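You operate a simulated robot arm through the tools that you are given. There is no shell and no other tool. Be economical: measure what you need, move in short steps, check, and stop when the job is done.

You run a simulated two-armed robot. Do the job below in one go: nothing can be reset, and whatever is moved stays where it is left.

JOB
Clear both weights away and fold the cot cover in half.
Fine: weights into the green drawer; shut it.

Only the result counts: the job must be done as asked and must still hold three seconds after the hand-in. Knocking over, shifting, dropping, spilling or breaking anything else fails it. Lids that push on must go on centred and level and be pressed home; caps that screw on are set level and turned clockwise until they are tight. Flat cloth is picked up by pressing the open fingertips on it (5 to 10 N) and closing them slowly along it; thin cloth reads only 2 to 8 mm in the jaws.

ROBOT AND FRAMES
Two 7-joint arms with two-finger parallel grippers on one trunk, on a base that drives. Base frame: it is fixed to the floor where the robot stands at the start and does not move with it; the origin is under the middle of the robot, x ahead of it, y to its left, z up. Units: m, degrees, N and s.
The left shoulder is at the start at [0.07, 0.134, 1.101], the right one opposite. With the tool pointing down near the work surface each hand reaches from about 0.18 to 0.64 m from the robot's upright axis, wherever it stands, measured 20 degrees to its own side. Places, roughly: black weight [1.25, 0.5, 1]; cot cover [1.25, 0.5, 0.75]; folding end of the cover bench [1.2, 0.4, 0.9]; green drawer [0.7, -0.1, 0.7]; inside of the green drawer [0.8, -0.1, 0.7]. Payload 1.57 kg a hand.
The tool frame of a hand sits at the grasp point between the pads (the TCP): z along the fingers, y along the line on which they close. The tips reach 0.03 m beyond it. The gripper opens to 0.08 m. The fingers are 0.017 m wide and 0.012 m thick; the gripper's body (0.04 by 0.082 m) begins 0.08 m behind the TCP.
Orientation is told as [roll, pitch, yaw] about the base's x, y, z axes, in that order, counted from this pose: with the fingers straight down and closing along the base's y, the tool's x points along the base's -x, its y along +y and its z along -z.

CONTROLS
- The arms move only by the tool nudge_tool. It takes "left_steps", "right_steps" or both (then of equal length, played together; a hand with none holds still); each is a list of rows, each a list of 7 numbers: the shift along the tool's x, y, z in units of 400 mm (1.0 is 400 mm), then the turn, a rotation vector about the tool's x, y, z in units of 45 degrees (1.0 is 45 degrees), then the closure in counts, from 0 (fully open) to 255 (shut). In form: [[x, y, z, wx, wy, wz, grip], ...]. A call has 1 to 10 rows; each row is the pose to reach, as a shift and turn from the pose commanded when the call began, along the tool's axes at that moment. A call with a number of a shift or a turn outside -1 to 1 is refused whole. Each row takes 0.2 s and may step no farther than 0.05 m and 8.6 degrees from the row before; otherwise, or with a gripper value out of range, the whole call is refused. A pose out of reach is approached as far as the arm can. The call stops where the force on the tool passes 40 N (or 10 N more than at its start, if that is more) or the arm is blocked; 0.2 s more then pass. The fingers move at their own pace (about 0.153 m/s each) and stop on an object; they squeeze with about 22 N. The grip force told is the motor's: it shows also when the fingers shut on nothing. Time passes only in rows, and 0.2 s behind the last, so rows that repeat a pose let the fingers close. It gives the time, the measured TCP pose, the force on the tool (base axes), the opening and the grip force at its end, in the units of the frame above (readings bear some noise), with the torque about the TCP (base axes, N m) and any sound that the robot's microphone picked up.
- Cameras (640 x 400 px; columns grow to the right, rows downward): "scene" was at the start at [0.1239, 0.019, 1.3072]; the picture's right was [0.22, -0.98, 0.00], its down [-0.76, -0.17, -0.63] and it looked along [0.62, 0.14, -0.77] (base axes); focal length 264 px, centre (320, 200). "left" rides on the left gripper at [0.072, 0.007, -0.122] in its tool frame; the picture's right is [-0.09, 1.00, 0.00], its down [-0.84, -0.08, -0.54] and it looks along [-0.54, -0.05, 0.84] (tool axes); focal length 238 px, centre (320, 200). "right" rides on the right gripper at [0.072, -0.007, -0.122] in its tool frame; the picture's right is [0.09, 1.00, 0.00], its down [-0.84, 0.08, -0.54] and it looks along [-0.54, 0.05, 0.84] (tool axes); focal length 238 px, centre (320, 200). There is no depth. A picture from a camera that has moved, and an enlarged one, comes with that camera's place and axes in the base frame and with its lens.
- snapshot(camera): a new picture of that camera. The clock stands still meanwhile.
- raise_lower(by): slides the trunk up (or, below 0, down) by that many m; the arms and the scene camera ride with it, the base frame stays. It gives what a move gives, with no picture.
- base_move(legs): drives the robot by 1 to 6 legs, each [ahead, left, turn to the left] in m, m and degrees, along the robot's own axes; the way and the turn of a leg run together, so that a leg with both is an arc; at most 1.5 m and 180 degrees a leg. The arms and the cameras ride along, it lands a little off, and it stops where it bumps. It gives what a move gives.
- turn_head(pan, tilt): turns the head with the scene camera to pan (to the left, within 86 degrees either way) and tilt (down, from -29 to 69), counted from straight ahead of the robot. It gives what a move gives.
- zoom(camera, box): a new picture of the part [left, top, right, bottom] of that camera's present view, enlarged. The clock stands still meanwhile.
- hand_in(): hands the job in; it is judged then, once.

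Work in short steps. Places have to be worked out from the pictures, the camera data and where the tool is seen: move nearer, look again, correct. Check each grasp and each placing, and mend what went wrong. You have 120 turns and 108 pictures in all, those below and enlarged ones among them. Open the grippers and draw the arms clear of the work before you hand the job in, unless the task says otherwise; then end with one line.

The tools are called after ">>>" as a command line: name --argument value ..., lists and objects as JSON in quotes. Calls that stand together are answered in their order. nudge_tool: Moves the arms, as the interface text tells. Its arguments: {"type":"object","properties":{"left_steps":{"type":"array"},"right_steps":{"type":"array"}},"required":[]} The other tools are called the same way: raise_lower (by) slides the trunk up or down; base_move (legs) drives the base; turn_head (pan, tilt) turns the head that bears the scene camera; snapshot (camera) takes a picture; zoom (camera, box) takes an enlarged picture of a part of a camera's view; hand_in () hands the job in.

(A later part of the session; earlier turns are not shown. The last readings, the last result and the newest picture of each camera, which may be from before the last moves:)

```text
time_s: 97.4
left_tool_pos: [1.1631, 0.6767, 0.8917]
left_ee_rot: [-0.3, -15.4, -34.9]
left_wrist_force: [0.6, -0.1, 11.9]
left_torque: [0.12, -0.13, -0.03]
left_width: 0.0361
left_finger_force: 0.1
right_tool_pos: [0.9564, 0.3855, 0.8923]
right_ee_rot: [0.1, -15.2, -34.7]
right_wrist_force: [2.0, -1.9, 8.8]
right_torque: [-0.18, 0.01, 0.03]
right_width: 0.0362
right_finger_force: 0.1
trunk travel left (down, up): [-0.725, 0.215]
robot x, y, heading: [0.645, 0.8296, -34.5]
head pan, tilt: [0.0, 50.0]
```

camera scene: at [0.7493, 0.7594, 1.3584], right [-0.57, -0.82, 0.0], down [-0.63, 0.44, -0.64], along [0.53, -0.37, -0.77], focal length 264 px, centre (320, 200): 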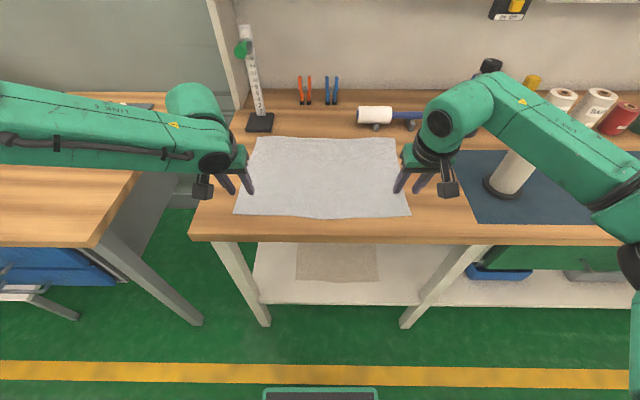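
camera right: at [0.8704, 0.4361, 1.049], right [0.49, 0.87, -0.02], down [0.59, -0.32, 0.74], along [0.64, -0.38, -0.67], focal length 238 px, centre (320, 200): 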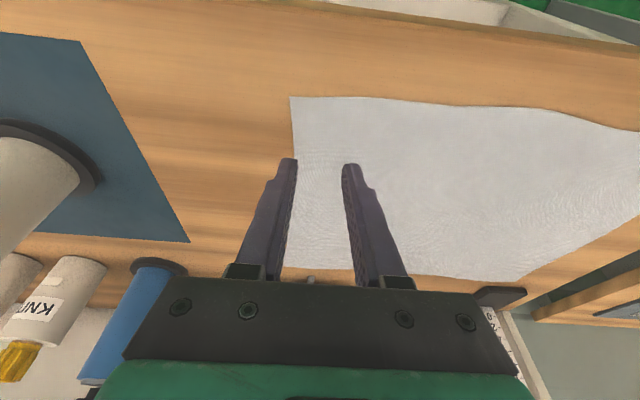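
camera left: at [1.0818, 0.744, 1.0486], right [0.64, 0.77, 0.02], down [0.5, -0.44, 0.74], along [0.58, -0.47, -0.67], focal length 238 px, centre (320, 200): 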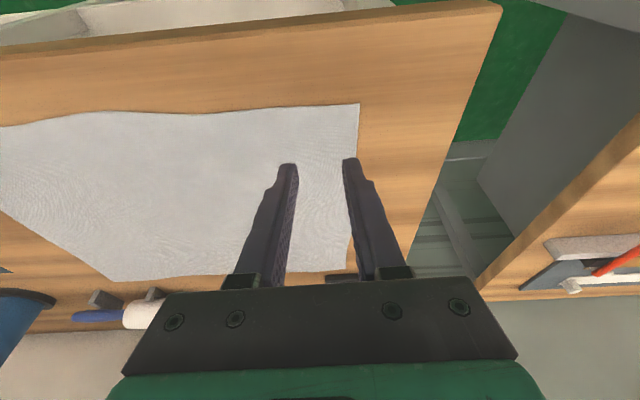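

Now I back the left off slightly and close both slowly along the cloth.

>>> nudge_tool --left_steps '[[-0.0003, 0, -0.0012, 0, 0, 0, 150], [-0.0003, 0, -0.0012, 0, 0, 0, 163], [-0.0003, 0, -0.0012, 0, 0, 0, 176], [-0.0003, 0, -0.0012, 0, 0, 0, 189], [-0.0003, 0, -0.0012, 0, 0, 0, 202], [-0.0003, 0, -0.0012, 0, 0, 0, 215], [-0.0003, 0, -0.0012, 0, 0, 0, 228], [-0.0003, 0, -0.0012, 0, 0, 0, 241], [-0.0003, 0, -0.0012, 0, 0, 0, 255], [-0.0003, 0, -0.0012, 0, 0, 0, 255]]' --right_steps '[[0, 0, 0, 0, 0, 0, 150], [0, 0, 0, 0, 0, 0, 163], [0, 0, 0, 0, 0, 0, 176], [0, 0, 0, 0, 0, 0, 189], [0, 0, 0, 0, 0, 0, 202], [0, 0, 0, 0, 0, 0, 215], [0, 0, 0, 0, 0, 0, 228], [0, 0, 0, 0, 0, 0, 241], [0, 0, 0, 0, 0, 0, 255], [0, 0, 0, 0, 0, 0, 255]]'

>>> snapshot --camera "left"

>>> snapshot --camera "right"

```text
time_s: 99.6
left_tool_pos: [1.1637, 0.6773, 0.8924]
left_ee_rot: [-0.1, -15.3, -35.0]
left_wrist_force: [-2.8, -3.9, 14.2]
left_torque: [-0.04, 0.05, 0.02]
left_width: 0.0022
left_finger_force: 21.6
right_tool_pos: [0.9556, 0.3852, 0.8936]
right_ee_rot: [0.1, -15.3, -34.7]
right_wrist_force: [1.7, 2.6, 2.6]
right_torque: [0.07, -0.11, 0.01]
right_width: 0.0022
right_finger_force: 21.9
trunk travel left (down, up): [-0.725, 0.215]
robot x, y, heading: [0.6452, 0.829, -34.8]
head pan, tilt: [0.0, 50.0]
```

```text
54 pictures are left
camera left: at [1.0842, 0.7409, 0.9904], right [0.64, 0.77, 0.02], down [0.5, -0.44, 0.74], along [0.58, -0.47, -0.67], focal length 238 px, centre (320, 200)
```

left: 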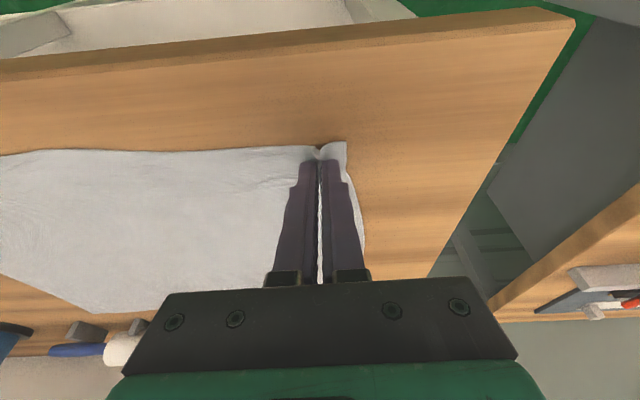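

```text
53 pictures are left
camera right: at [0.8694, 0.4367, 0.9902], right [0.49, 0.87, -0.02], down [0.59, -0.32, 0.74], along [0.64, -0.38, -0.67], focal length 238 px, centre (320, 200)
```

right: 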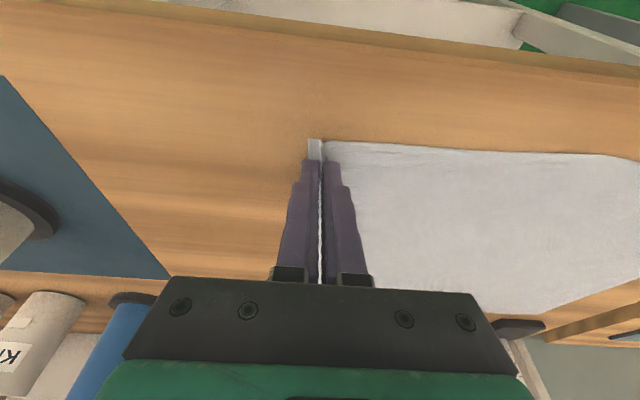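

Both hands hold cloth (2.2 mm). I lift 8 cm with 4 cm forward motion in a gentle arc, then check.

>>> nudge_tool --left_steps '[[-0.012, 0, -0.022, 0, 0, 0, 255], [-0.025, 0, -0.045, 0, 0, 0, 255], [-0.05, 0, -0.075, 0, 0, 0, 255], [-0.0806, 0, -0.108, 0, 0, 0, 255], [-0.114, 0, -0.137, 0, 0, 0, 255], [-0.148, 0, -0.167, 0, 0, 0, 255], [-0.148, 0, -0.167, 0, 0, 0, 255]]' --right_steps '[[-0.012, 0, -0.022, 0, 0, 0, 255], [-0.025, 0, -0.045, 0, 0, 0, 255], [-0.05, 0, -0.075, 0, 0, 0, 255], [-0.0806, 0, -0.108, 0, 0, 0, 255], [-0.114, 0, -0.137, 0, 0, 0, 255], [-0.148, 0, -0.167, 0, 0, 0, 255], [-0.148, 0, -0.167, 0, 0, 0, 255]]'

>>> snapshot --camera "scene"

```text
time_s: 101.2
left_tool_pos: [1.198, 0.6541, 0.9708]
left_ee_rot: [-0.2, -15.1, -34.9]
left_wrist_force: [-2.5, -5.0, 0.7]
left_torque: [-0.13, 0.14, 0.01]
left_width: 0.0026
left_finger_force: 22.2
right_tool_pos: [0.9914, 0.3604, 0.973]
right_ee_rot: [0.1, -14.9, -34.8]
right_wrist_force: [3.3, 4.6, 0.2]
right_torque: [0.11, -0.08, 0.01]
right_width: 0.0021
right_finger_force: 22.3
trunk travel left (down, up): [-0.725, 0.215]
robot x, y, heading: [0.6456, 0.8322, -34.7]
head pan, tilt: [0.0, 50.0]
```

```text
52 pictures are left
camera scene: at [0.7499, 0.7586, 1.3583], right [-0.57, -0.82, 0.0], down [-0.63, 0.44, -0.64], along [0.53, -0.37, -0.77], focal length 264 px, centre (320, 200)
```

scene: 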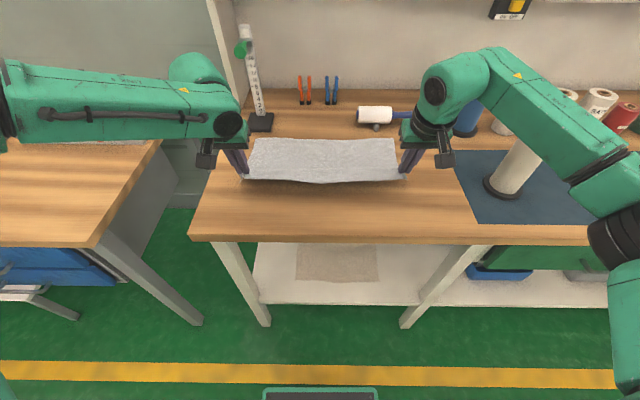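

The front edge is lifted nicely, with slight lateral tension (~5 N). I ease the hands 3 mm inward each, raise the trunk 5 cm, and drive 0.16 m ahead to carry the edge toward the back.

>>> nudge_tool --left_steps '[[0, -0.008, 0, 0, 0, 0, 255]]' --right_steps '[[0, 0.008, 0, 0, 0, 0, 255]]'

>>> base_move --legs '[[0.05, 0, 0]]'

>>> raise_lower --by 0.04

>>> base_move --legs '[[0.11, 0, 0]]'

>>> snapshot --camera "scene"

```text
time_s: 101.6
left_tool_pos: [1.1974, 0.6526, 0.9701]
left_ee_rot: [-0.1, -15.1, -34.8]
left_wrist_force: [-1.2, -2.0, -0.2]
left_torque: [-0.08, 0.04, 0.01]
left_width: 0.0019
left_finger_force: 21.8
right_tool_pos: [0.9944, 0.3625, 0.9718]
right_ee_rot: [-0.1, -15.0, -34.8]
right_wrist_force: [1.3, 2.1, -0.3]
right_torque: [0.03, -0.04, 0.03]
right_width: 0.002
right_finger_force: 22.9
trunk travel left (down, up): [-0.725, 0.215]
robot x, y, heading: [0.6512, 0.8294, -34.9]
head pan, tilt: [0.0, 50.0]
```

```text
time_s: 102.5
left_tool_pos: [1.2327, 0.6261, 0.9732]
left_ee_rot: [0.0, -15.4, -34.8]
left_wrist_force: [-0.6, -0.2, -0.2]
left_torque: [-0.03, 0.0, 0.03]
left_width: 0.002
left_finger_force: 22.1
right_tool_pos: [1.0302, 0.3364, 0.9753]
right_ee_rot: [0.2, -15.3, -34.7]
right_wrist_force: [-0.1, 0.5, 0.3]
right_torque: [0.02, -0.06, -0.04]
right_width: 0.0021
right_finger_force: 22.0
trunk travel left (down, up): [-0.725, 0.215]
robot x, y, heading: [0.6863, 0.7995, -34.9]
head pan, tilt: [0.0, 50.0]
```

```text
time_s: 103.3
left_tool_pos: [1.2376, 0.6249, 1.0091]
left_ee_rot: [-0.2, -15.2, -34.9]
left_wrist_force: [-1.2, -0.6, -0.1]
left_torque: [-0.03, 0.05, 0.04]
left_width: 0.002
left_finger_force: 21.8
right_tool_pos: [1.0347, 0.3349, 1.0117]
right_ee_rot: [0.1, -15.0, -34.8]
right_wrist_force: [-0.1, 0.9, 0.1]
right_torque: [0.0, 0.0, 0.01]
right_width: 0.0019
right_finger_force: 21.9
trunk travel left (down, up): [-0.765, 0.175]
robot x, y, heading: [0.6883, 0.7992, -34.8]
head pan, tilt: [0.0, 50.0]
```

```text
time_s: 104.5
left_tool_pos: [1.3235, 0.5641, 1.0116]
left_ee_rot: [-0.1, -15.3, -34.9]
left_wrist_force: [-0.8, -1.1, -0.2]
left_torque: [0.0, 0.04, 0.0]
left_width: 0.0023
left_finger_force: 22.2
right_tool_pos: [1.1219, 0.2743, 1.0147]
right_ee_rot: [0.2, -15.2, -34.7]
right_wrist_force: [1.0, 1.3, 0.6]
right_torque: [0.03, 0.01, -0.02]
right_width: 0.0022
right_finger_force: 22.1
trunk travel left (down, up): [-0.765, 0.175]
robot x, y, heading: [0.7756, 0.7411, -34.8]
head pan, tilt: [0.0, 50.0]
```

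```text
51 pictures are left
camera scene: at [0.8774, 0.6703, 1.3984], right [-0.57, -0.82, 0.0], down [-0.63, 0.44, -0.64], along [0.53, -0.37, -0.77], focal length 264 px, centre (320, 200)
```

scene: 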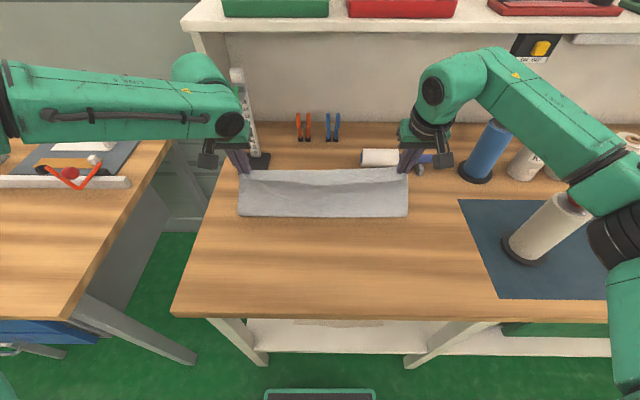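

The fold is forming well. I carry the edge the remaining 5–6 cm back while lowering 6 cm and tilting further (to keep the left arm in reach).

>>> nudge_tool --left_steps '[[-0.03, -0.006, 0.03, 0, -0.09, 0, 255], [-0.055, -0.012, 0.07, 0, -0.18, 0, 255], [-0.075, -0.018, 0.12, 0, -0.27, 0, 255], [-0.094, -0.0225, 0.1805, 0, -0.333, 0, 255], [-0.094, -0.0225, 0.1805, 0, -0.333, 0, 255]]' --right_steps '[[-0.025, -0.006, 0.03, 0, -0.09, 0, 255], [-0.045, -0.012, 0.07, 0, -0.18, 0, 255], [-0.058, -0.018, 0.12, 0, -0.27, 0, 255], [-0.0687, -0.022, 0.174, 0, -0.333, 0, 255], [-0.0687, -0.022, 0.174, 0, -0.333, 0, 255]]'

>>> snapshot --camera "scene"

>>> snapshot --camera "left"

>>> snapshot --camera "right"

```text
time_s: 105.7
left_tool_pos: [1.3625, 0.5272, 0.9552]
left_ee_rot: [-0.1, -30.2, -34.8]
left_wrist_force: [-0.3, -1.2, 0.2]
left_torque: [-0.04, 0.01, 0.0]
left_width: 0.0022
left_finger_force: 21.7
left hand out of reach, approached as far as the arm can: row 4, 5
right_tool_pos: [1.154, 0.2408, 0.9524]
right_ee_rot: [0.1, -30.2, -34.7]
right_wrist_force: [0.4, 1.7, 0.5]
right_torque: [0.04, -0.02, -0.01]
right_width: 0.0018
right_finger_force: 22.1
trunk travel left (down, up): [-0.765, 0.175]
robot x, y, heading: [0.7742, 0.7387, -34.7]
head pan, tilt: [0.0, 50.0]
```

```text
50 pictures are left
camera scene: at [0.8783, 0.6696, 1.3983], right [-0.57, -0.82, 0.0], down [-0.63, 0.44, -0.64], along [0.53, -0.37, -0.77], focal length 264 px, centre (320, 200)
```

scene: 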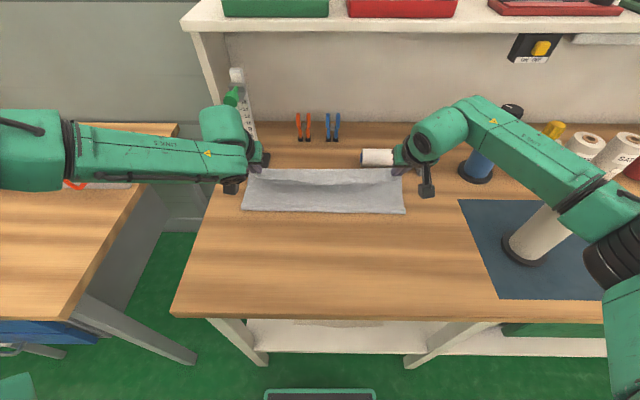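

```text
49 pictures are left
camera left: at [1.2656, 0.6039, 1.0231], right [0.64, 0.77, 0.04], down [0.33, -0.32, 0.89], along [0.7, -0.55, -0.45], focal length 238 px, centre (320, 200)
```

left: 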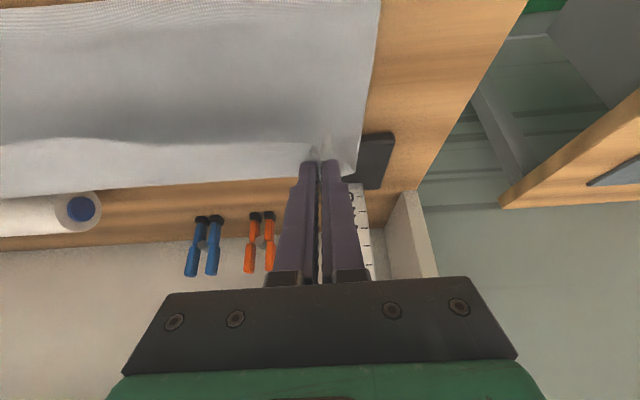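

```text
48 pictures are left
camera right: at [1.0489, 0.3056, 1.0206], right [0.5, 0.86, -0.04], down [0.42, -0.19, 0.89], along [0.76, -0.46, -0.46], focal length 238 px, centre (320, 200)
```

right: 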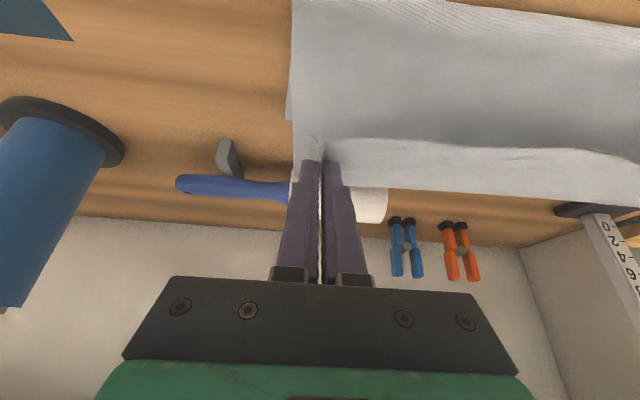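

Both hands are at the intended placing points (edges over the back edge), with ~5 cm clearance from the gauge and the roller. I lower 5 cm with the trunk.

>>> raise_lower --by -0.05

>>> snapshot --camera "left"

>>> snapshot --camera "right"

```text
time_s: 106.6
left_tool_pos: [1.3626, 0.5273, 0.905]
left_ee_rot: [-0.2, -30.1, -34.8]
left_wrist_force: [-0.9, -0.7, 0.2]
left_torque: [-0.02, 0.03, 0.01]
left_width: 0.002
left_finger_force: 22.5
right_tool_pos: [1.1529, 0.2404, 0.9029]
right_ee_rot: [0.1, -30.1, -34.7]
right_wrist_force: [1.9, 1.0, 0.1]
right_torque: [0.01, 0.01, 0.03]
right_width: 0.0021
right_finger_force: 22.3
trunk travel left (down, up): [-0.715, 0.225]
robot x, y, heading: [0.7745, 0.7404, -34.8]
head pan, tilt: [0.0, 50.0]
```

```text
47 pictures are left
camera left: at [1.2659, 0.6039, 0.9733], right [0.64, 0.77, 0.04], down [0.33, -0.32, 0.89], along [0.7, -0.55, -0.45], focal length 238 px, centre (320, 200)
```

left: 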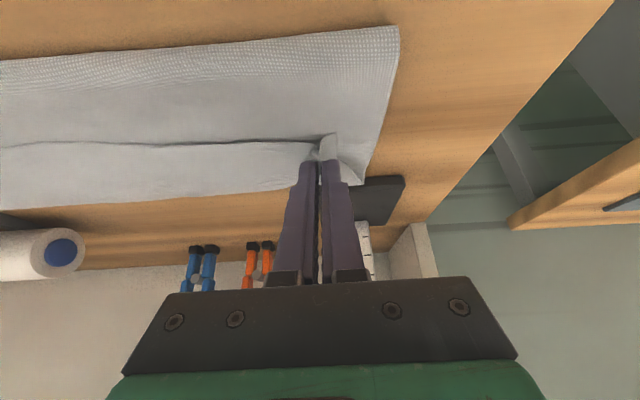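

```text
46 pictures are left
camera right: at [1.0491, 0.3056, 0.9708], right [0.5, 0.86, -0.04], down [0.42, -0.19, 0.89], along [0.76, -0.46, -0.46], focal length 238 px, centre (320, 200)
```

right: 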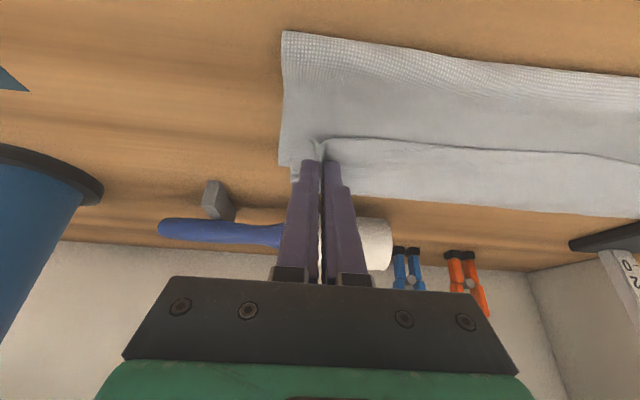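

The flap reaches the back edge, with the pinched strip probably turned up on the robot side. I lower another 7 mm, open the fingers gently and look.

>>> raise_lower --by -0.007

>>> nudge_tool --left_steps '[[0, 0, 0, 0, 0, 0, 235], [0, 0, 0, 0, 0, 0, 210], [0, 0, 0, 0, 0, 0, 185], [0, 0, 0, 0, 0, 0, 160], [0, 0, 0, 0, 0, 0, 160]]' --right_steps '[[0, 0, 0, 0, 0, 0, 235], [0, 0, 0, 0, 0, 0, 210], [0, 0, 0, 0, 0, 0, 185], [0, 0, 0, 0, 0, 0, 160], [0, 0, 0, 0, 0, 0, 160]]'

>>> raise_lower --by 0.1

>>> snapshot --camera "left"

>>> snapshot --camera "right"

>>> snapshot --camera "scene"

```text
time_s: 107.2
left_tool_pos: [1.3618, 0.5277, 0.8974]
left_ee_rot: [-0.2, -30.3, -34.7]
left_wrist_force: [-0.9, -2.5, 0.1]
left_torque: [-0.04, 0.03, 0.01]
left_width: 0.0026
left_finger_force: 21.7
right_tool_pos: [1.1545, 0.2408, 0.8949]
right_ee_rot: [0.1, -30.1, -34.7]
right_wrist_force: [1.0, 2.3, 0.8]
right_torque: [0.05, -0.02, 0.04]
right_width: 0.0019
right_finger_force: 21.5
trunk travel left (down, up): [-0.708, 0.232]
robot x, y, heading: [0.7766, 0.7373, -34.8]
head pan, tilt: [0.0, 50.0]
```

```text
time_s: 108.4
left_tool_pos: [1.3626, 0.5268, 0.8975]
left_ee_rot: [-0.2, -30.3, -34.7]
left_wrist_force: [0.1, 0.5, 0.2]
left_torque: [0.0, -0.03, 0.0]
left_width: 0.0298
left_finger_force: 0.0
right_tool_pos: [1.1539, 0.2413, 0.8953]
right_ee_rot: [0.0, -30.1, -34.7]
right_wrist_force: [0.6, -0.1, 0.1]
right_torque: [-0.01, 0.01, 0.02]
right_width: 0.03
right_finger_force: 0.0
trunk travel left (down, up): [-0.708, 0.232]
robot x, y, heading: [0.7736, 0.7367, -34.8]
head pan, tilt: [0.0, 50.0]
```

```text
time_s: 109.7
left_tool_pos: [1.3635, 0.5271, 0.9978]
left_ee_rot: [-0.1, -30.2, -34.8]
left_wrist_force: [0.2, -0.4, 0.1]
left_torque: [0.01, -0.03, 0.03]
left_width: 0.0296
left_finger_force: 0.1
right_tool_pos: [1.1541, 0.2403, 0.9952]
right_ee_rot: [0.1, -29.9, -34.7]
right_wrist_force: [0.0, 0.6, 0.7]
right_torque: [0.05, 0.0, 0.0]
right_width: 0.0296
right_finger_force: 0.0
trunk travel left (down, up): [-0.808, 0.132]
robot x, y, heading: [0.77, 0.7408, -34.8]
head pan, tilt: [0.0, 50.0]
```

```text
45 pictures are left
camera left: at [1.2662, 0.6037, 1.0661], right [0.64, 0.77, 0.04], down [0.33, -0.32, 0.89], along [0.7, -0.55, -0.46], focal length 238 px, centre (320, 200)
```

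left: 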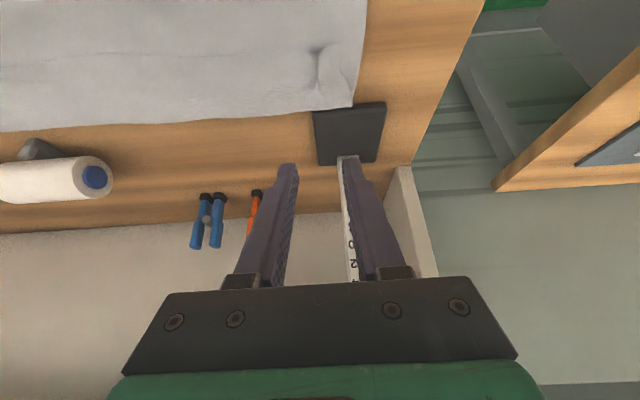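

```text
44 pictures are left
camera right: at [1.0493, 0.3053, 1.0635], right [0.5, 0.86, -0.04], down [0.42, -0.2, 0.89], along [0.76, -0.46, -0.46], focal length 238 px, centre (320, 200)
```

right: 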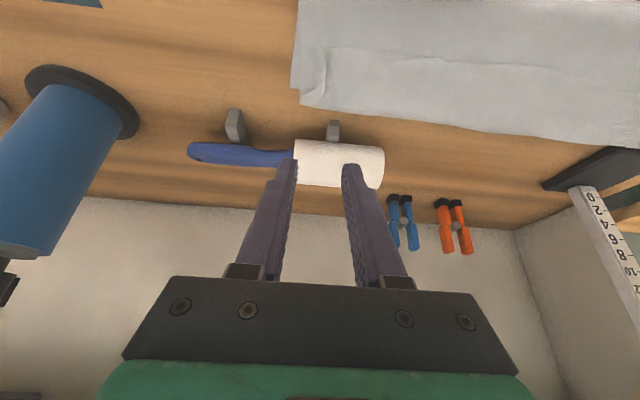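

```text
43 pictures are left
camera scene: at [0.879, 0.6691, 1.4412], right [-0.57, -0.82, 0.0], down [-0.63, 0.44, -0.64], along [0.53, -0.37, -0.77], focal length 264 px, centre (320, 200)
```

scene: 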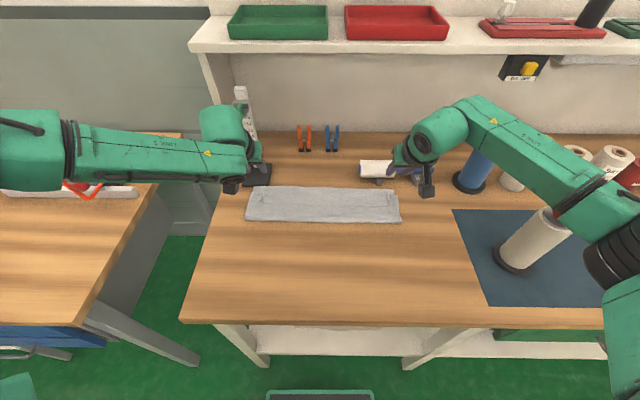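

The cover lies folded. I zoom in to judge the edges.

>>> zoom --camera "scene" --box '[230, 170, 420, 240]'

>>> zoom --camera "left" --box '[160, 0, 400, 150]'

>>> zoom --camera "right" --box '[270, 0, 510, 150]'

```text
3.37 times, centred on (325, 205) of scene
camera zoom: at [0.879, 0.6691, 1.4412], right [-0.57, -0.82, 0.0], down [-0.63, 0.44, -0.64], along [0.53, -0.37, -0.77], focal length 890 px, centre (303, 183)
```

zoom: 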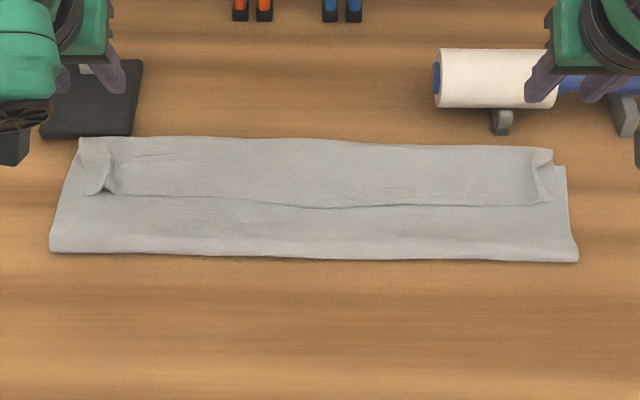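

```text
2.67 times, centred on (280, 75) of left
camera zoom: at [1.2662, 0.6037, 1.0661], right [0.64, 0.77, 0.04], down [0.33, -0.32, 0.89], along [0.7, -0.55, -0.46], focal length 636 px, centre (427, 533)
```

zoom: 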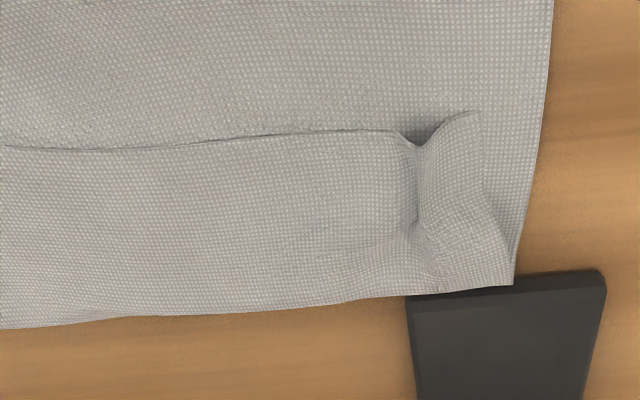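

```text
2.67 times, centred on (390, 75) of right
camera zoom: at [1.0493, 0.3053, 1.0635], right [0.5, 0.86, -0.04], down [0.42, -0.2, 0.89], along [0.76, -0.46, -0.46], focal length 636 px, centre (133, 533)
```

zoom: 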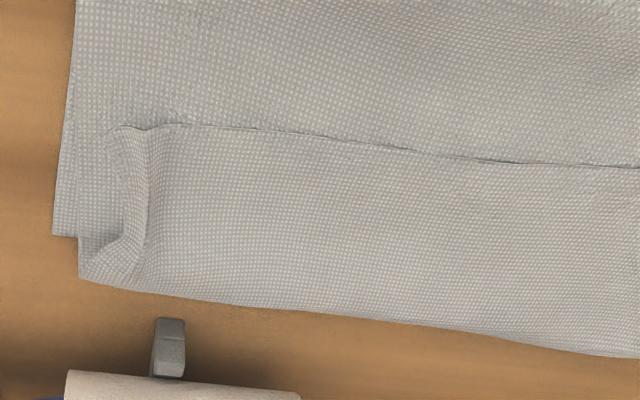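

The flap's edge curled back (edge at 0.79 deep, crease at 0.738 rather than 0.704), so it isn't a clean half fold. I'll regrip the edge at the same two spots, lift it upright over the middle line, and lay it down again along a tighter arc. First I place the fingers over the edge strip and lower.

>>> nudge_tool --left_steps '[[0.0476, 0, -0.0275, 0, 0, 0, 130], [0.0476, 0, -0.0275, 0, 0, 0, 130]]' --right_steps '[[0.0303, 0, -0.0175, 0, 0, 0, 130], [0.0303, 0, -0.0175, 0, 0, 0, 130]]'

>>> raise_lower --by -0.08

>>> snapshot --camera "left"

>>> snapshot --camera "right"

```text
time_s: 110.3
left_tool_pos: [1.3434, 0.5402, 0.9976]
left_ee_rot: [-0.1, -30.1, -34.8]
left_wrist_force: [-0.3, -0.5, 0.1]
left_torque: [0.0, 0.02, -0.04]
left_width: 0.0392
left_finger_force: 0.1
right_tool_pos: [1.1426, 0.2485, 0.9944]
right_ee_rot: [0.1, -30.0, -34.8]
right_wrist_force: [-0.1, 0.3, -0.1]
right_torque: [-0.01, 0.01, -0.02]
right_width: 0.0393
right_finger_force: 0.0
trunk travel left (down, up): [-0.808, 0.132]
robot x, y, heading: [0.7743, 0.7396, -34.7]
head pan, tilt: [0.0, 50.0]
```

```text
time_s: 111.5
left_tool_pos: [1.3441, 0.5406, 0.9168]
left_ee_rot: [-0.2, -30.2, -34.8]
left_wrist_force: [0.4, 0.1, 0.8]
left_torque: [0.01, -0.02, 0.03]
left_width: 0.0393
left_finger_force: 0.1
right_tool_pos: [1.1424, 0.2478, 0.9152]
right_ee_rot: [0.1, -29.9, -34.6]
right_wrist_force: [0.2, -0.5, 0.5]
right_torque: [0.03, -0.01, -0.03]
right_width: 0.0391
right_finger_force: 0.0
trunk travel left (down, up): [-0.728, 0.212]
robot x, y, heading: [0.7751, 0.7373, -34.9]
head pan, tilt: [0.0, 50.0]
```

```text
39 pictures are left
camera left: at [1.2467, 0.6169, 0.9862], right [0.64, 0.77, 0.04], down [0.33, -0.32, 0.89], along [0.7, -0.55, -0.46], focal length 238 px, centre (320, 200)
```

left: 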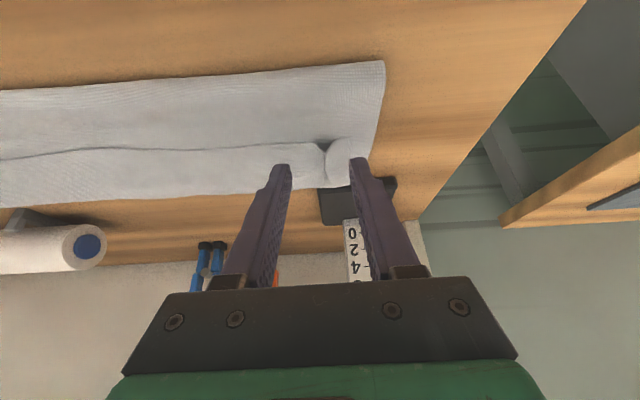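

```text
38 pictures are left
camera right: at [1.0376, 0.313, 0.9838], right [0.5, 0.86, -0.04], down [0.42, -0.2, 0.89], along [0.76, -0.46, -0.46], focal length 238 px, centre (320, 200)
```

right: 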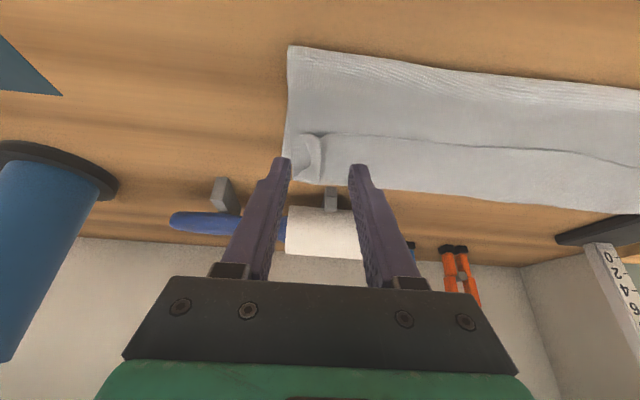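

Right tip is ~17 mm inside the edge; left needs 14 mm more forward and 6 mm left. I adjust and lower near contact.

>>> nudge_tool --left_steps '[[-0.03, 0.015, 0.0175, 0, 0, 0, 130], [-0.03, 0.015, 0.0175, 0, 0, 0, 130]]'

>>> raise_lower --by -0.017

```text
time_s: 112.1
left_tool_pos: [1.3594, 0.5377, 0.918]
left_ee_rot: [-0.3, -30.1, -34.9]
left_wrist_force: [-0.8, -0.2, 0.6]
left_torque: [-0.01, 0.01, 0.01]
left_width: 0.0392
left_finger_force: 0.0
right_tool_pos: [1.1433, 0.2482, 0.9165]
right_ee_rot: [0.1, -30.0, -34.7]
right_wrist_force: [0.4, -0.6, -0.1]
right_torque: [0.02, -0.01, 0.01]
right_width: 0.0394
right_finger_force: 0.1
trunk travel left (down, up): [-0.728, 0.212]
robot x, y, heading: [0.7742, 0.7375, -34.9]
head pan, tilt: [0.0, 50.0]
```

```text
time_s: 112.7
left_tool_pos: [1.3596, 0.5383, 0.9008]
left_ee_rot: [-0.3, -30.2, -34.8]
left_wrist_force: [0.6, -0.3, 0.1]
left_torque: [0.04, 0.0, -0.04]
left_width: 0.0391
left_finger_force: 0.0
right_tool_pos: [1.142, 0.2485, 0.8982]
right_ee_rot: [0.1, -30.0, -34.6]
right_wrist_force: [0.4, -0.2, -0.5]
right_torque: [0.03, 0.02, 0.01]
right_width: 0.0393
right_finger_force: 0.1
trunk travel left (down, up): [-0.711, 0.229]
robot x, y, heading: [0.7741, 0.7361, -34.5]
head pan, tilt: [0.0, 50.0]
```

Now small steps down to light contact.

>>> nudge_tool --left_steps '[[0.0025, 0, 0.0043, 0, 0, 0, 130], [0.005, 0, 0.0087, 0, 0, 0, 130], [0.0075, 0, 0.013, 0, 0, 0, 130], [0.0075, 0, 0.013, 0, 0, 0, 130]]' --right_steps '[[0.0019, 0, 0.0033, 0, 0, 0, 130], [0.0037, 0, 0.0065, 0, 0, 0, 130], [0.005, 0, 0.0087, 0, 0, 0, 130], [0.005, 0, 0.0087, 0, 0, 0, 130]]'

```text
time_s: 113.7
left_tool_pos: [1.3595, 0.5384, 0.8951]
left_ee_rot: [-0.2, -30.2, -34.9]
left_wrist_force: [1.0, -0.1, 0.0]
left_torque: [-0.01, -0.02, 0.0]
left_width: 0.0393
left_finger_force: 0.0
right_tool_pos: [1.1425, 0.2497, 0.895]
right_ee_rot: [0.1, -30.0, -34.7]
right_wrist_force: [-0.2, 0.0, -0.6]
right_torque: [0.01, -0.03, 0.0]
right_width: 0.0393
right_finger_force: 0.1
trunk travel left (down, up): [-0.711, 0.229]
robot x, y, heading: [0.7778, 0.7425, -35.0]
head pan, tilt: [0.0, 50.0]
```

No contact yet; a few more mm.

>>> nudge_tool --left_steps '[[0.0015, 0, 0.0026, 0, 0, 0, 130], [0.003, 0, 0.0052, 0, 0, 0, 130], [0.004, 0, 0.007, 0, 0, 0, 130], [0.004, 0, 0.007, 0, 0, 0, 130]]' --right_steps '[[0.0015, 0, 0.0026, 0, 0, 0, 130], [0.003, 0, 0.0052, 0, 0, 0, 130], [0.004, 0, 0.007, 0, 0, 0, 130], [0.004, 0, 0.007, 0, 0, 0, 130]]'

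```text
time_s: 114.7
left_tool_pos: [1.358, 0.5378, 0.8932]
left_ee_rot: [-0.2, -30.3, -34.8]
left_wrist_force: [0.4, 0.9, 4.0]
left_torque: [-0.01, -0.05, -0.01]
left_width: 0.0393
left_finger_force: 0.0
right_tool_pos: [1.1423, 0.2502, 0.8914]
right_ee_rot: [0.1, -30.1, -34.7]
right_wrist_force: [0.0, -1.2, 4.5]
right_torque: [-0.03, -0.06, -0.02]
right_width: 0.0389
right_finger_force: 0.0
trunk travel left (down, up): [-0.711, 0.229]
robot x, y, heading: [0.7757, 0.7376, -34.8]
head pan, tilt: [0.0, 50.0]
```

Contact at 4–4.5 N on both; a touch more and close slowly.

>>> nudge_tool --left_steps '[[0.0006, 0, 0.001, 0, 0, 0, 142], [0.0006, 0, 0.001, 0, 0, 0, 156], [0.0006, 0, 0.001, 0, 0, 0, 170], [0.0006, 0, 0.001, 0, 0, 0, 184], [0.0006, 0, 0.001, 0, 0, 0, 198], [0.0006, 0, 0.001, 0, 0, 0, 212], [0.0006, 0, 0.001, 0, 0, 0, 226], [0.0006, 0, 0.001, 0, 0, 0, 240], [0.0006, 0, 0.001, 0, 0, 0, 255], [0.0006, 0, 0.001, 0, 0, 0, 255]]' --right_steps '[[0.0006, 0, 0.001, 0, 0, 0, 142], [0.0006, 0, 0.001, 0, 0, 0, 156], [0.0006, 0, 0.001, 0, 0, 0, 170], [0.0006, 0, 0.001, 0, 0, 0, 184], [0.0006, 0, 0.001, 0, 0, 0, 198], [0.0006, 0, 0.001, 0, 0, 0, 212], [0.0006, 0, 0.001, 0, 0, 0, 226], [0.0006, 0, 0.001, 0, 0, 0, 240], [0.0006, 0, 0.001, 0, 0, 0, 255], [0.0006, 0, 0.001, 0, 0, 0, 255]]'

>>> snapshot --camera "left"

>>> snapshot --camera "right"

```text
time_s: 116.9
left_tool_pos: [1.3577, 0.5384, 0.8921]
left_ee_rot: [-0.3, -30.3, -34.9]
left_wrist_force: [-3.8, -4.9, 2.5]
left_torque: [-0.16, 0.08, -0.04]
left_width: 0.003
left_finger_force: 21.5
right_tool_pos: [1.143, 0.2486, 0.8929]
right_ee_rot: [0.1, -30.2, -34.6]
right_wrist_force: [3.1, 4.5, 10.6]
right_torque: [0.14, -0.16, 0.05]
right_width: 0.0039
right_finger_force: 22.0
trunk travel left (down, up): [-0.711, 0.229]
robot x, y, heading: [0.7758, 0.7379, -34.7]
head pan, tilt: [0.0, 50.0]
```

```text
37 pictures are left
camera left: at [1.2608, 0.615, 0.9611], right [0.64, 0.77, 0.04], down [0.33, -0.32, 0.89], along [0.7, -0.55, -0.45], focal length 238 px, centre (320, 200)
```

left: 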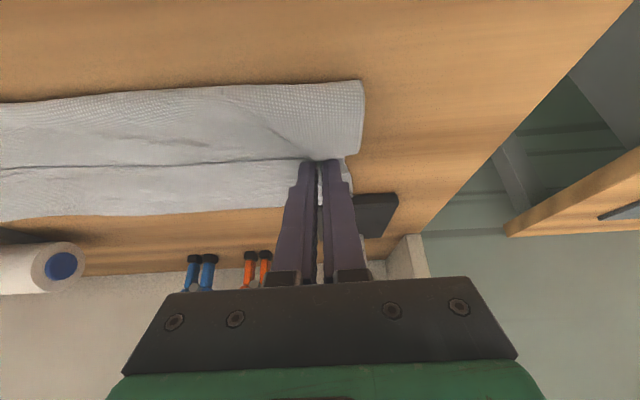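

```text
36 pictures are left
camera right: at [1.0365, 0.3149, 0.9604], right [0.5, 0.86, -0.04], down [0.41, -0.19, 0.89], along [0.76, -0.46, -0.45], focal length 238 px, centre (320, 200)
```

right: 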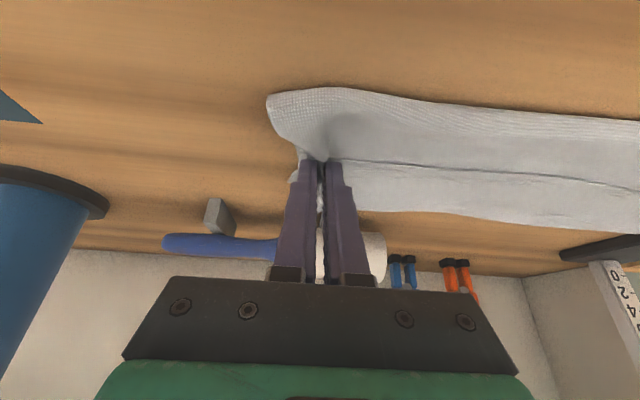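

Widths 3.0/3.9 mm suggest possibly more than one layer. I lift 4 cm and look at what is held.

>>> raise_lower --by 0.04

>>> snapshot --camera "scene"

>>> zoom --camera "scene" --box '[220, 150, 430, 240]'

>>> snapshot --camera "right"

```text
time_s: 117.7
left_tool_pos: [1.3587, 0.5369, 0.9302]
left_ee_rot: [-0.2, -30.1, -34.8]
left_wrist_force: [-3.5, -4.3, -0.7]
left_torque: [-0.08, 0.1, -0.04]
left_width: 0.0032
left_finger_force: 22.3
right_tool_pos: [1.1428, 0.2491, 0.9305]
right_ee_rot: [0.0, -30.0, -34.7]
right_wrist_force: [3.3, 4.6, -0.4]
right_torque: [0.12, -0.08, 0.07]
right_width: 0.004
right_finger_force: 22.5
trunk travel left (down, up): [-0.751, 0.189]
robot x, y, heading: [0.7749, 0.7379, -34.7]
head pan, tilt: [0.0, 50.0]
```

```text
35 pictures are left
camera scene: at [0.8795, 0.6688, 1.3842], right [-0.57, -0.82, 0.0], down [-0.63, 0.44, -0.64], along [0.53, -0.37, -0.77], focal length 264 px, centre (320, 200)
```

scene: 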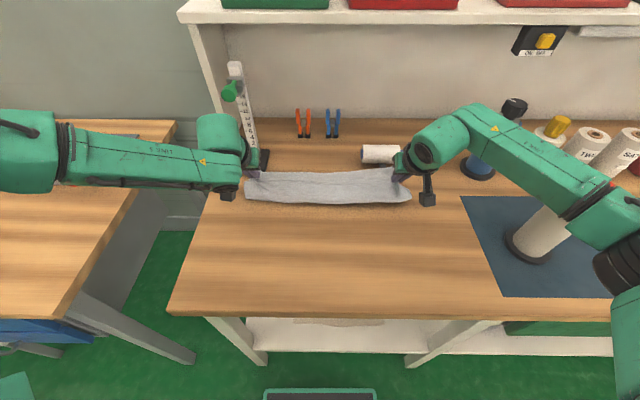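

```text
3.05 times, centred on (325, 195) of scene
camera zoom: at [0.8795, 0.6688, 1.3842], right [-0.57, -0.82, 0.0], down [-0.63, 0.44, -0.64], along [0.53, -0.37, -0.77], focal length 805 px, centre (305, 215)
```

zoom: 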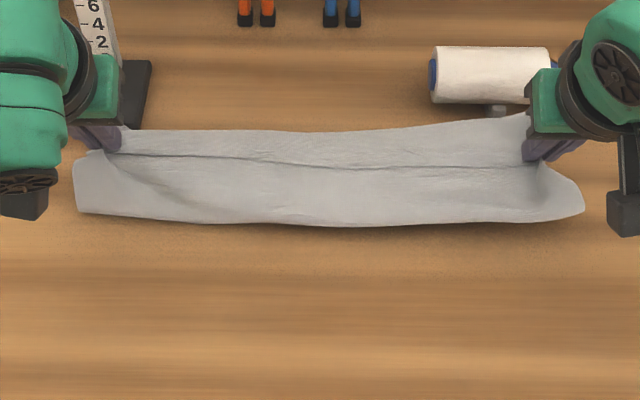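

```text
33 pictures are left
camera right: at [1.038, 0.313, 0.9986], right [0.5, 0.86, -0.04], down [0.42, -0.2, 0.89], along [0.76, -0.46, -0.46], focal length 238 px, centre (320, 200)
```

right: 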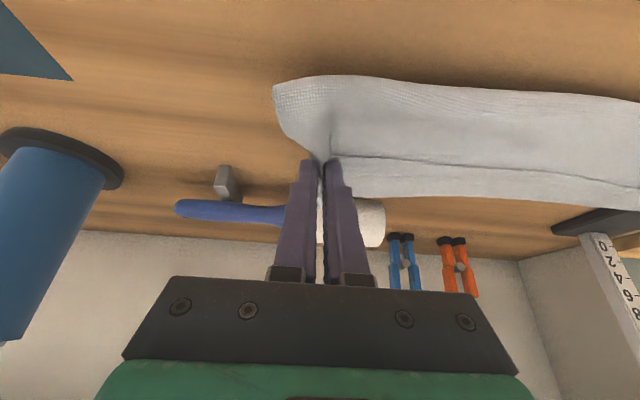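

The pinch holds the flap together with its curled strip (3–4 layers), so I'll open the fold: carry this toward me in an arc and lay it flat, where the free edge can then be regripped singly.

>>> nudge_tool --left_steps '[[0.015, -0.01, -0.074, 0, 0, 0, 255], [0.03, -0.01, -0.1475, 0, 0, 0, 255], [0.1045, -0.01, -0.219, 0, 0, 0, 255], [0.2035, -0.01, -0.2475, 0, 0, 0, 255], [0.2035, -0.01, -0.2475, 0, 0, 0, 255]]' --right_steps '[[0.015, 0.01, -0.074, 0, 0, 0, 255], [0.03, 0.01, -0.1475, 0, 0, 0, 255], [0.1045, 0.01, -0.219, 0, 0, 0, 255], [0.2035, 0.01, -0.2475, 0, 0, 0, 255], [0.2035, 0.01, -0.2475, 0, 0, 0, 255]]'

>>> snapshot --camera "scene"

>>> snapshot --camera "right"

```text
time_s: 118.9
left_tool_pos: [1.259, 0.6019, 0.9753]
left_ee_rot: [-0.2, -30.1, -34.8]
left_wrist_force: [-0.4, -1.0, 0.0]
left_torque: [0.0, 0.01, -0.02]
left_width: 0.0032
left_finger_force: 21.3
right_tool_pos: [1.0473, 0.3193, 0.9731]
right_ee_rot: [0.1, -29.9, -34.7]
right_wrist_force: [0.6, 0.3, -0.1]
right_torque: [0.06, -0.02, -0.01]
right_width: 0.004
right_finger_force: 22.1
trunk travel left (down, up): [-0.751, 0.189]
robot x, y, heading: [0.7736, 0.7383, -34.9]
head pan, tilt: [0.0, 50.0]
```

```text
32 pictures are left
camera scene: at [0.8805, 0.6679, 1.384], right [-0.57, -0.82, 0.0], down [-0.63, 0.44, -0.64], along [0.53, -0.37, -0.77], focal length 264 px, centre (320, 200)
```

scene: 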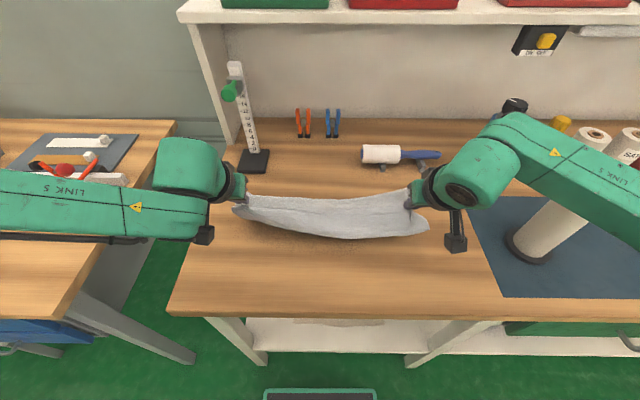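

```text
31 pictures are left
camera right: at [0.9423, 0.3844, 1.0425], right [0.5, 0.86, -0.04], down [0.42, -0.2, 0.89], along [0.76, -0.46, -0.46], focal length 238 px, centre (320, 200)
```

right: 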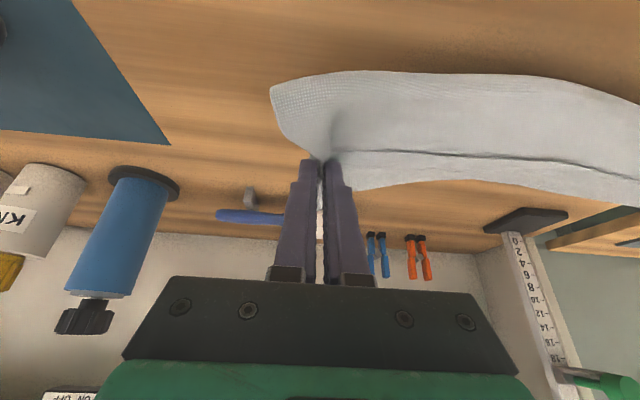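

All layers came along, so the bundle is being carried as one. That's useful: I set it down here (12 cm nearer, clear of roller and gauge), release, and then unroll the curled edge away from me.

>>> raise_lower --by -0.077

>>> nudge_tool --left_steps '[[0, 0, 0, 0, 0, 0, 235], [0, 0, 0, 0, 0, 0, 210], [0, 0, 0, 0, 0, 0, 185], [0, 0, 0, 0, 0, 0, 150], [0, 0, 0, 0, 0, 0, 130]]' --right_steps '[[0, 0, 0, 0, 0, 0, 235], [0, 0, 0, 0, 0, 0, 210], [0, 0, 0, 0, 0, 0, 185], [0, 0, 0, 0, 0, 0, 150], [0, 0, 0, 0, 0, 0, 130]]'

>>> raise_lower --by 0.06

>>> zoom --camera "scene" --box '[200, 150, 440, 270]'

>>> snapshot --camera "left"

>>> snapshot --camera "right"

```text
time_s: 120.1
left_tool_pos: [1.2584, 0.6032, 0.9003]
left_ee_rot: [-0.2, -30.2, -34.8]
left_wrist_force: [0.3, -0.4, 0.4]
left_torque: [-0.04, 0.0, -0.01]
left_width: 0.0031
left_finger_force: 22.2
right_tool_pos: [1.0462, 0.3217, 0.8977]
right_ee_rot: [0.1, -30.0, -34.6]
right_wrist_force: [0.3, -0.6, -0.1]
right_torque: [-0.02, 0.02, -0.02]
right_width: 0.0039
right_finger_force: 22.5
trunk travel left (down, up): [-0.674, 0.266]
robot x, y, heading: [0.7749, 0.742, -34.8]
head pan, tilt: [0.0, 50.0]
```

```text
time_s: 121.3
left_tool_pos: [1.2587, 0.6029, 0.899]
left_ee_rot: [-0.2, -30.2, -34.8]
left_wrist_force: [0.2, 0.2, 0.3]
left_torque: [0.02, -0.03, -0.03]
left_width: 0.0393
left_finger_force: 0.1
right_tool_pos: [1.0471, 0.3199, 0.8976]
right_ee_rot: [0.2, -30.0, -34.7]
right_wrist_force: [-0.4, -0.7, 0.1]
right_torque: [0.03, -0.01, -0.01]
right_width: 0.0391
right_finger_force: 0.1
trunk travel left (down, up): [-0.674, 0.266]
robot x, y, heading: [0.7758, 0.7425, -34.7]
head pan, tilt: [0.0, 50.0]
```

```text
time_s: 122.3
left_tool_pos: [1.259, 0.6036, 0.9599]
left_ee_rot: [-0.2, -30.2, -34.7]
left_wrist_force: [-0.3, -0.3, -0.6]
left_torque: [-0.02, 0.0, 0.0]
left_width: 0.0391
left_finger_force: 0.1
right_tool_pos: [1.0469, 0.3214, 0.9568]
right_ee_rot: [0.1, -30.0, -34.7]
right_wrist_force: [-0.1, 0.1, -0.1]
right_torque: [0.01, 0.01, 0.0]
right_width: 0.0394
right_finger_force: 0.0
trunk travel left (down, up): [-0.734, 0.206]
robot x, y, heading: [0.7757, 0.7371, -34.8]
head pan, tilt: [0.0, 50.0]
```

```text
2.67 times, centred on (320, 210) of scene
camera zoom: at [0.8789, 0.6692, 1.3672], right [-0.57, -0.82, 0.0], down [-0.63, 0.44, -0.64], along [0.53, -0.37, -0.77], focal length 704 px, centre (320, 173)
```

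zoom: 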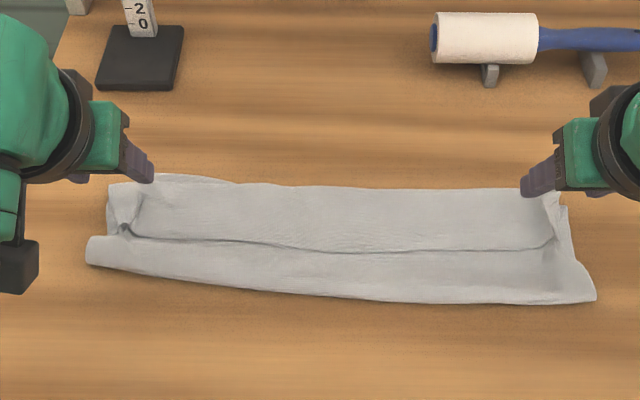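

```text
29 pictures are left
camera left: at [1.1616, 0.68, 1.0282], right [0.64, 0.77, 0.04], down [0.33, -0.32, 0.89], along [0.7, -0.55, -0.46], focal length 238 px, centre (320, 200)
```

left: 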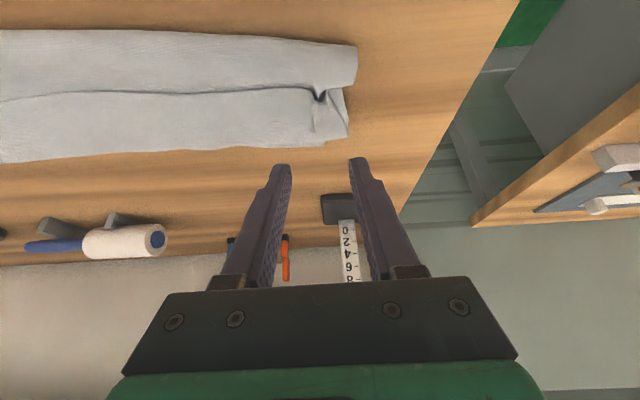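

```text
28 pictures are left
camera right: at [0.9414, 0.3851, 1.0261], right [0.5, 0.86, -0.04], down [0.42, -0.2, 0.89], along [0.76, -0.46, -0.46], focal length 238 px, centre (320, 200)
```

right: 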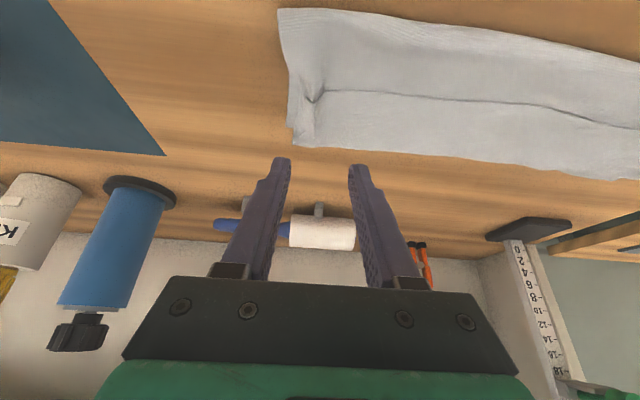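

The strip's free edge is at ≈0.46–0.47 ahead and its fold-over at ≈0.53. I set the hands nearly upright with shut fingers on the strip just beyond the free edge, inside of the bumps, to push it forward and unroll it.

>>> nudge_tool --left_steps '[[0, -0.06, -0.01, 0, 0.148, 0, 255], [0, -0.12, -0.01, 0, 0.296, 0, 255], [0, -0.19, -0.01, 0, 0.444, 0, 255], [0, -0.19, -0.01, 0, 0.444, 0, 255]]' --right_steps '[[-0.005, 0.05, 0, 0, 0.148, 0, 255], [-0.01, 0.1, 0, 0, 0.296, 0, 255], [-0.015, 0.14, 0, 0, 0.444, 0, 255], [-0.015, 0.14, 0, 0, 0.444, 0, 255]]'

>>> raise_lower --by -0.053

>>> snapshot --camera "left"

>>> snapshot --camera "right"

```text
time_s: 123.3
left_tool_pos: [1.2115, 0.5414, 0.9638]
left_ee_rot: [-0.2, -10.2, -34.9]
left_wrist_force: [0.6, 0.2, 0.1]
left_torque: [-0.01, 0.02, 0.0]
left_width: 0.0001
left_finger_force: 21.7
right_tool_pos: [1.0815, 0.3629, 0.9606]
right_ee_rot: [0.1, -10.0, -34.7]
right_wrist_force: [-0.4, 0.4, 0.3]
right_torque: [0.02, 0.01, 0.03]
right_width: 0.0004
right_finger_force: 21.4
trunk travel left (down, up): [-0.734, 0.206]
robot x, y, heading: [0.7797, 0.7412, -35.0]
head pan, tilt: [0.0, 50.0]
```

```text
time_s: 124.2
left_tool_pos: [1.2127, 0.5423, 0.9107]
left_ee_rot: [-0.1, -10.2, -34.8]
left_wrist_force: [-0.6, 0.7, 0.1]
left_torque: [-0.01, -0.05, 0.02]
left_width: 0.0
left_finger_force: 21.4
right_tool_pos: [1.0814, 0.3638, 0.9065]
right_ee_rot: [0.2, -10.2, -34.7]
right_wrist_force: [-0.6, 0.2, -0.4]
right_torque: [-0.01, 0.0, -0.02]
right_width: 0.0
right_finger_force: 21.0
trunk travel left (down, up): [-0.681, 0.259]
robot x, y, heading: [0.7744, 0.7378, -34.9]
head pan, tilt: [0.0, 50.0]
```

```text
27 pictures are left
camera left: at [1.142, 0.601, 1.0174], right [0.64, 0.76, 0.01], down [0.55, -0.48, 0.68], along [0.53, -0.43, -0.73], focal length 238 px, centre (320, 200)
```

left: 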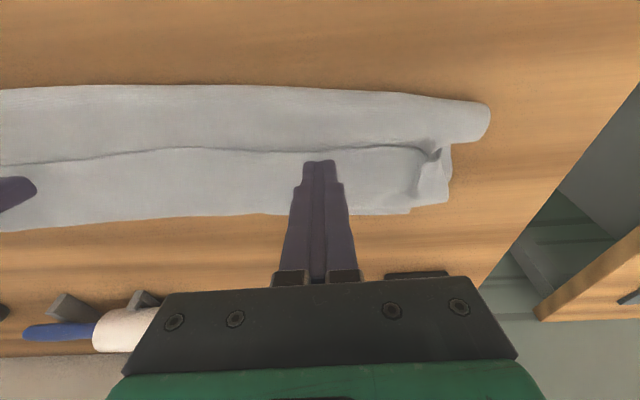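

```text
26 pictures are left
camera right: at [1.0022, 0.4103, 1.0136], right [0.49, 0.87, -0.01], down [0.64, -0.35, 0.68], along [0.59, -0.34, -0.73], focal length 238 px, centre (320, 200)
```

right: 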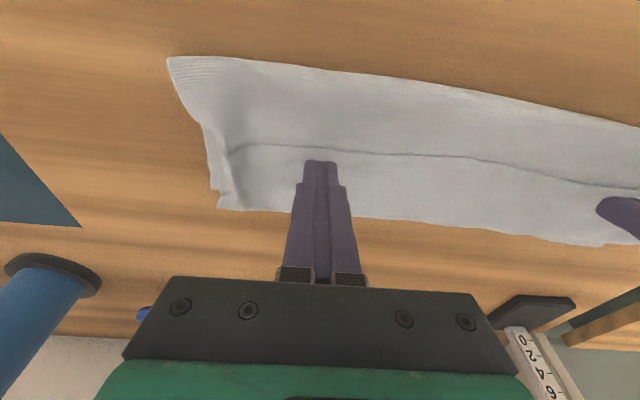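

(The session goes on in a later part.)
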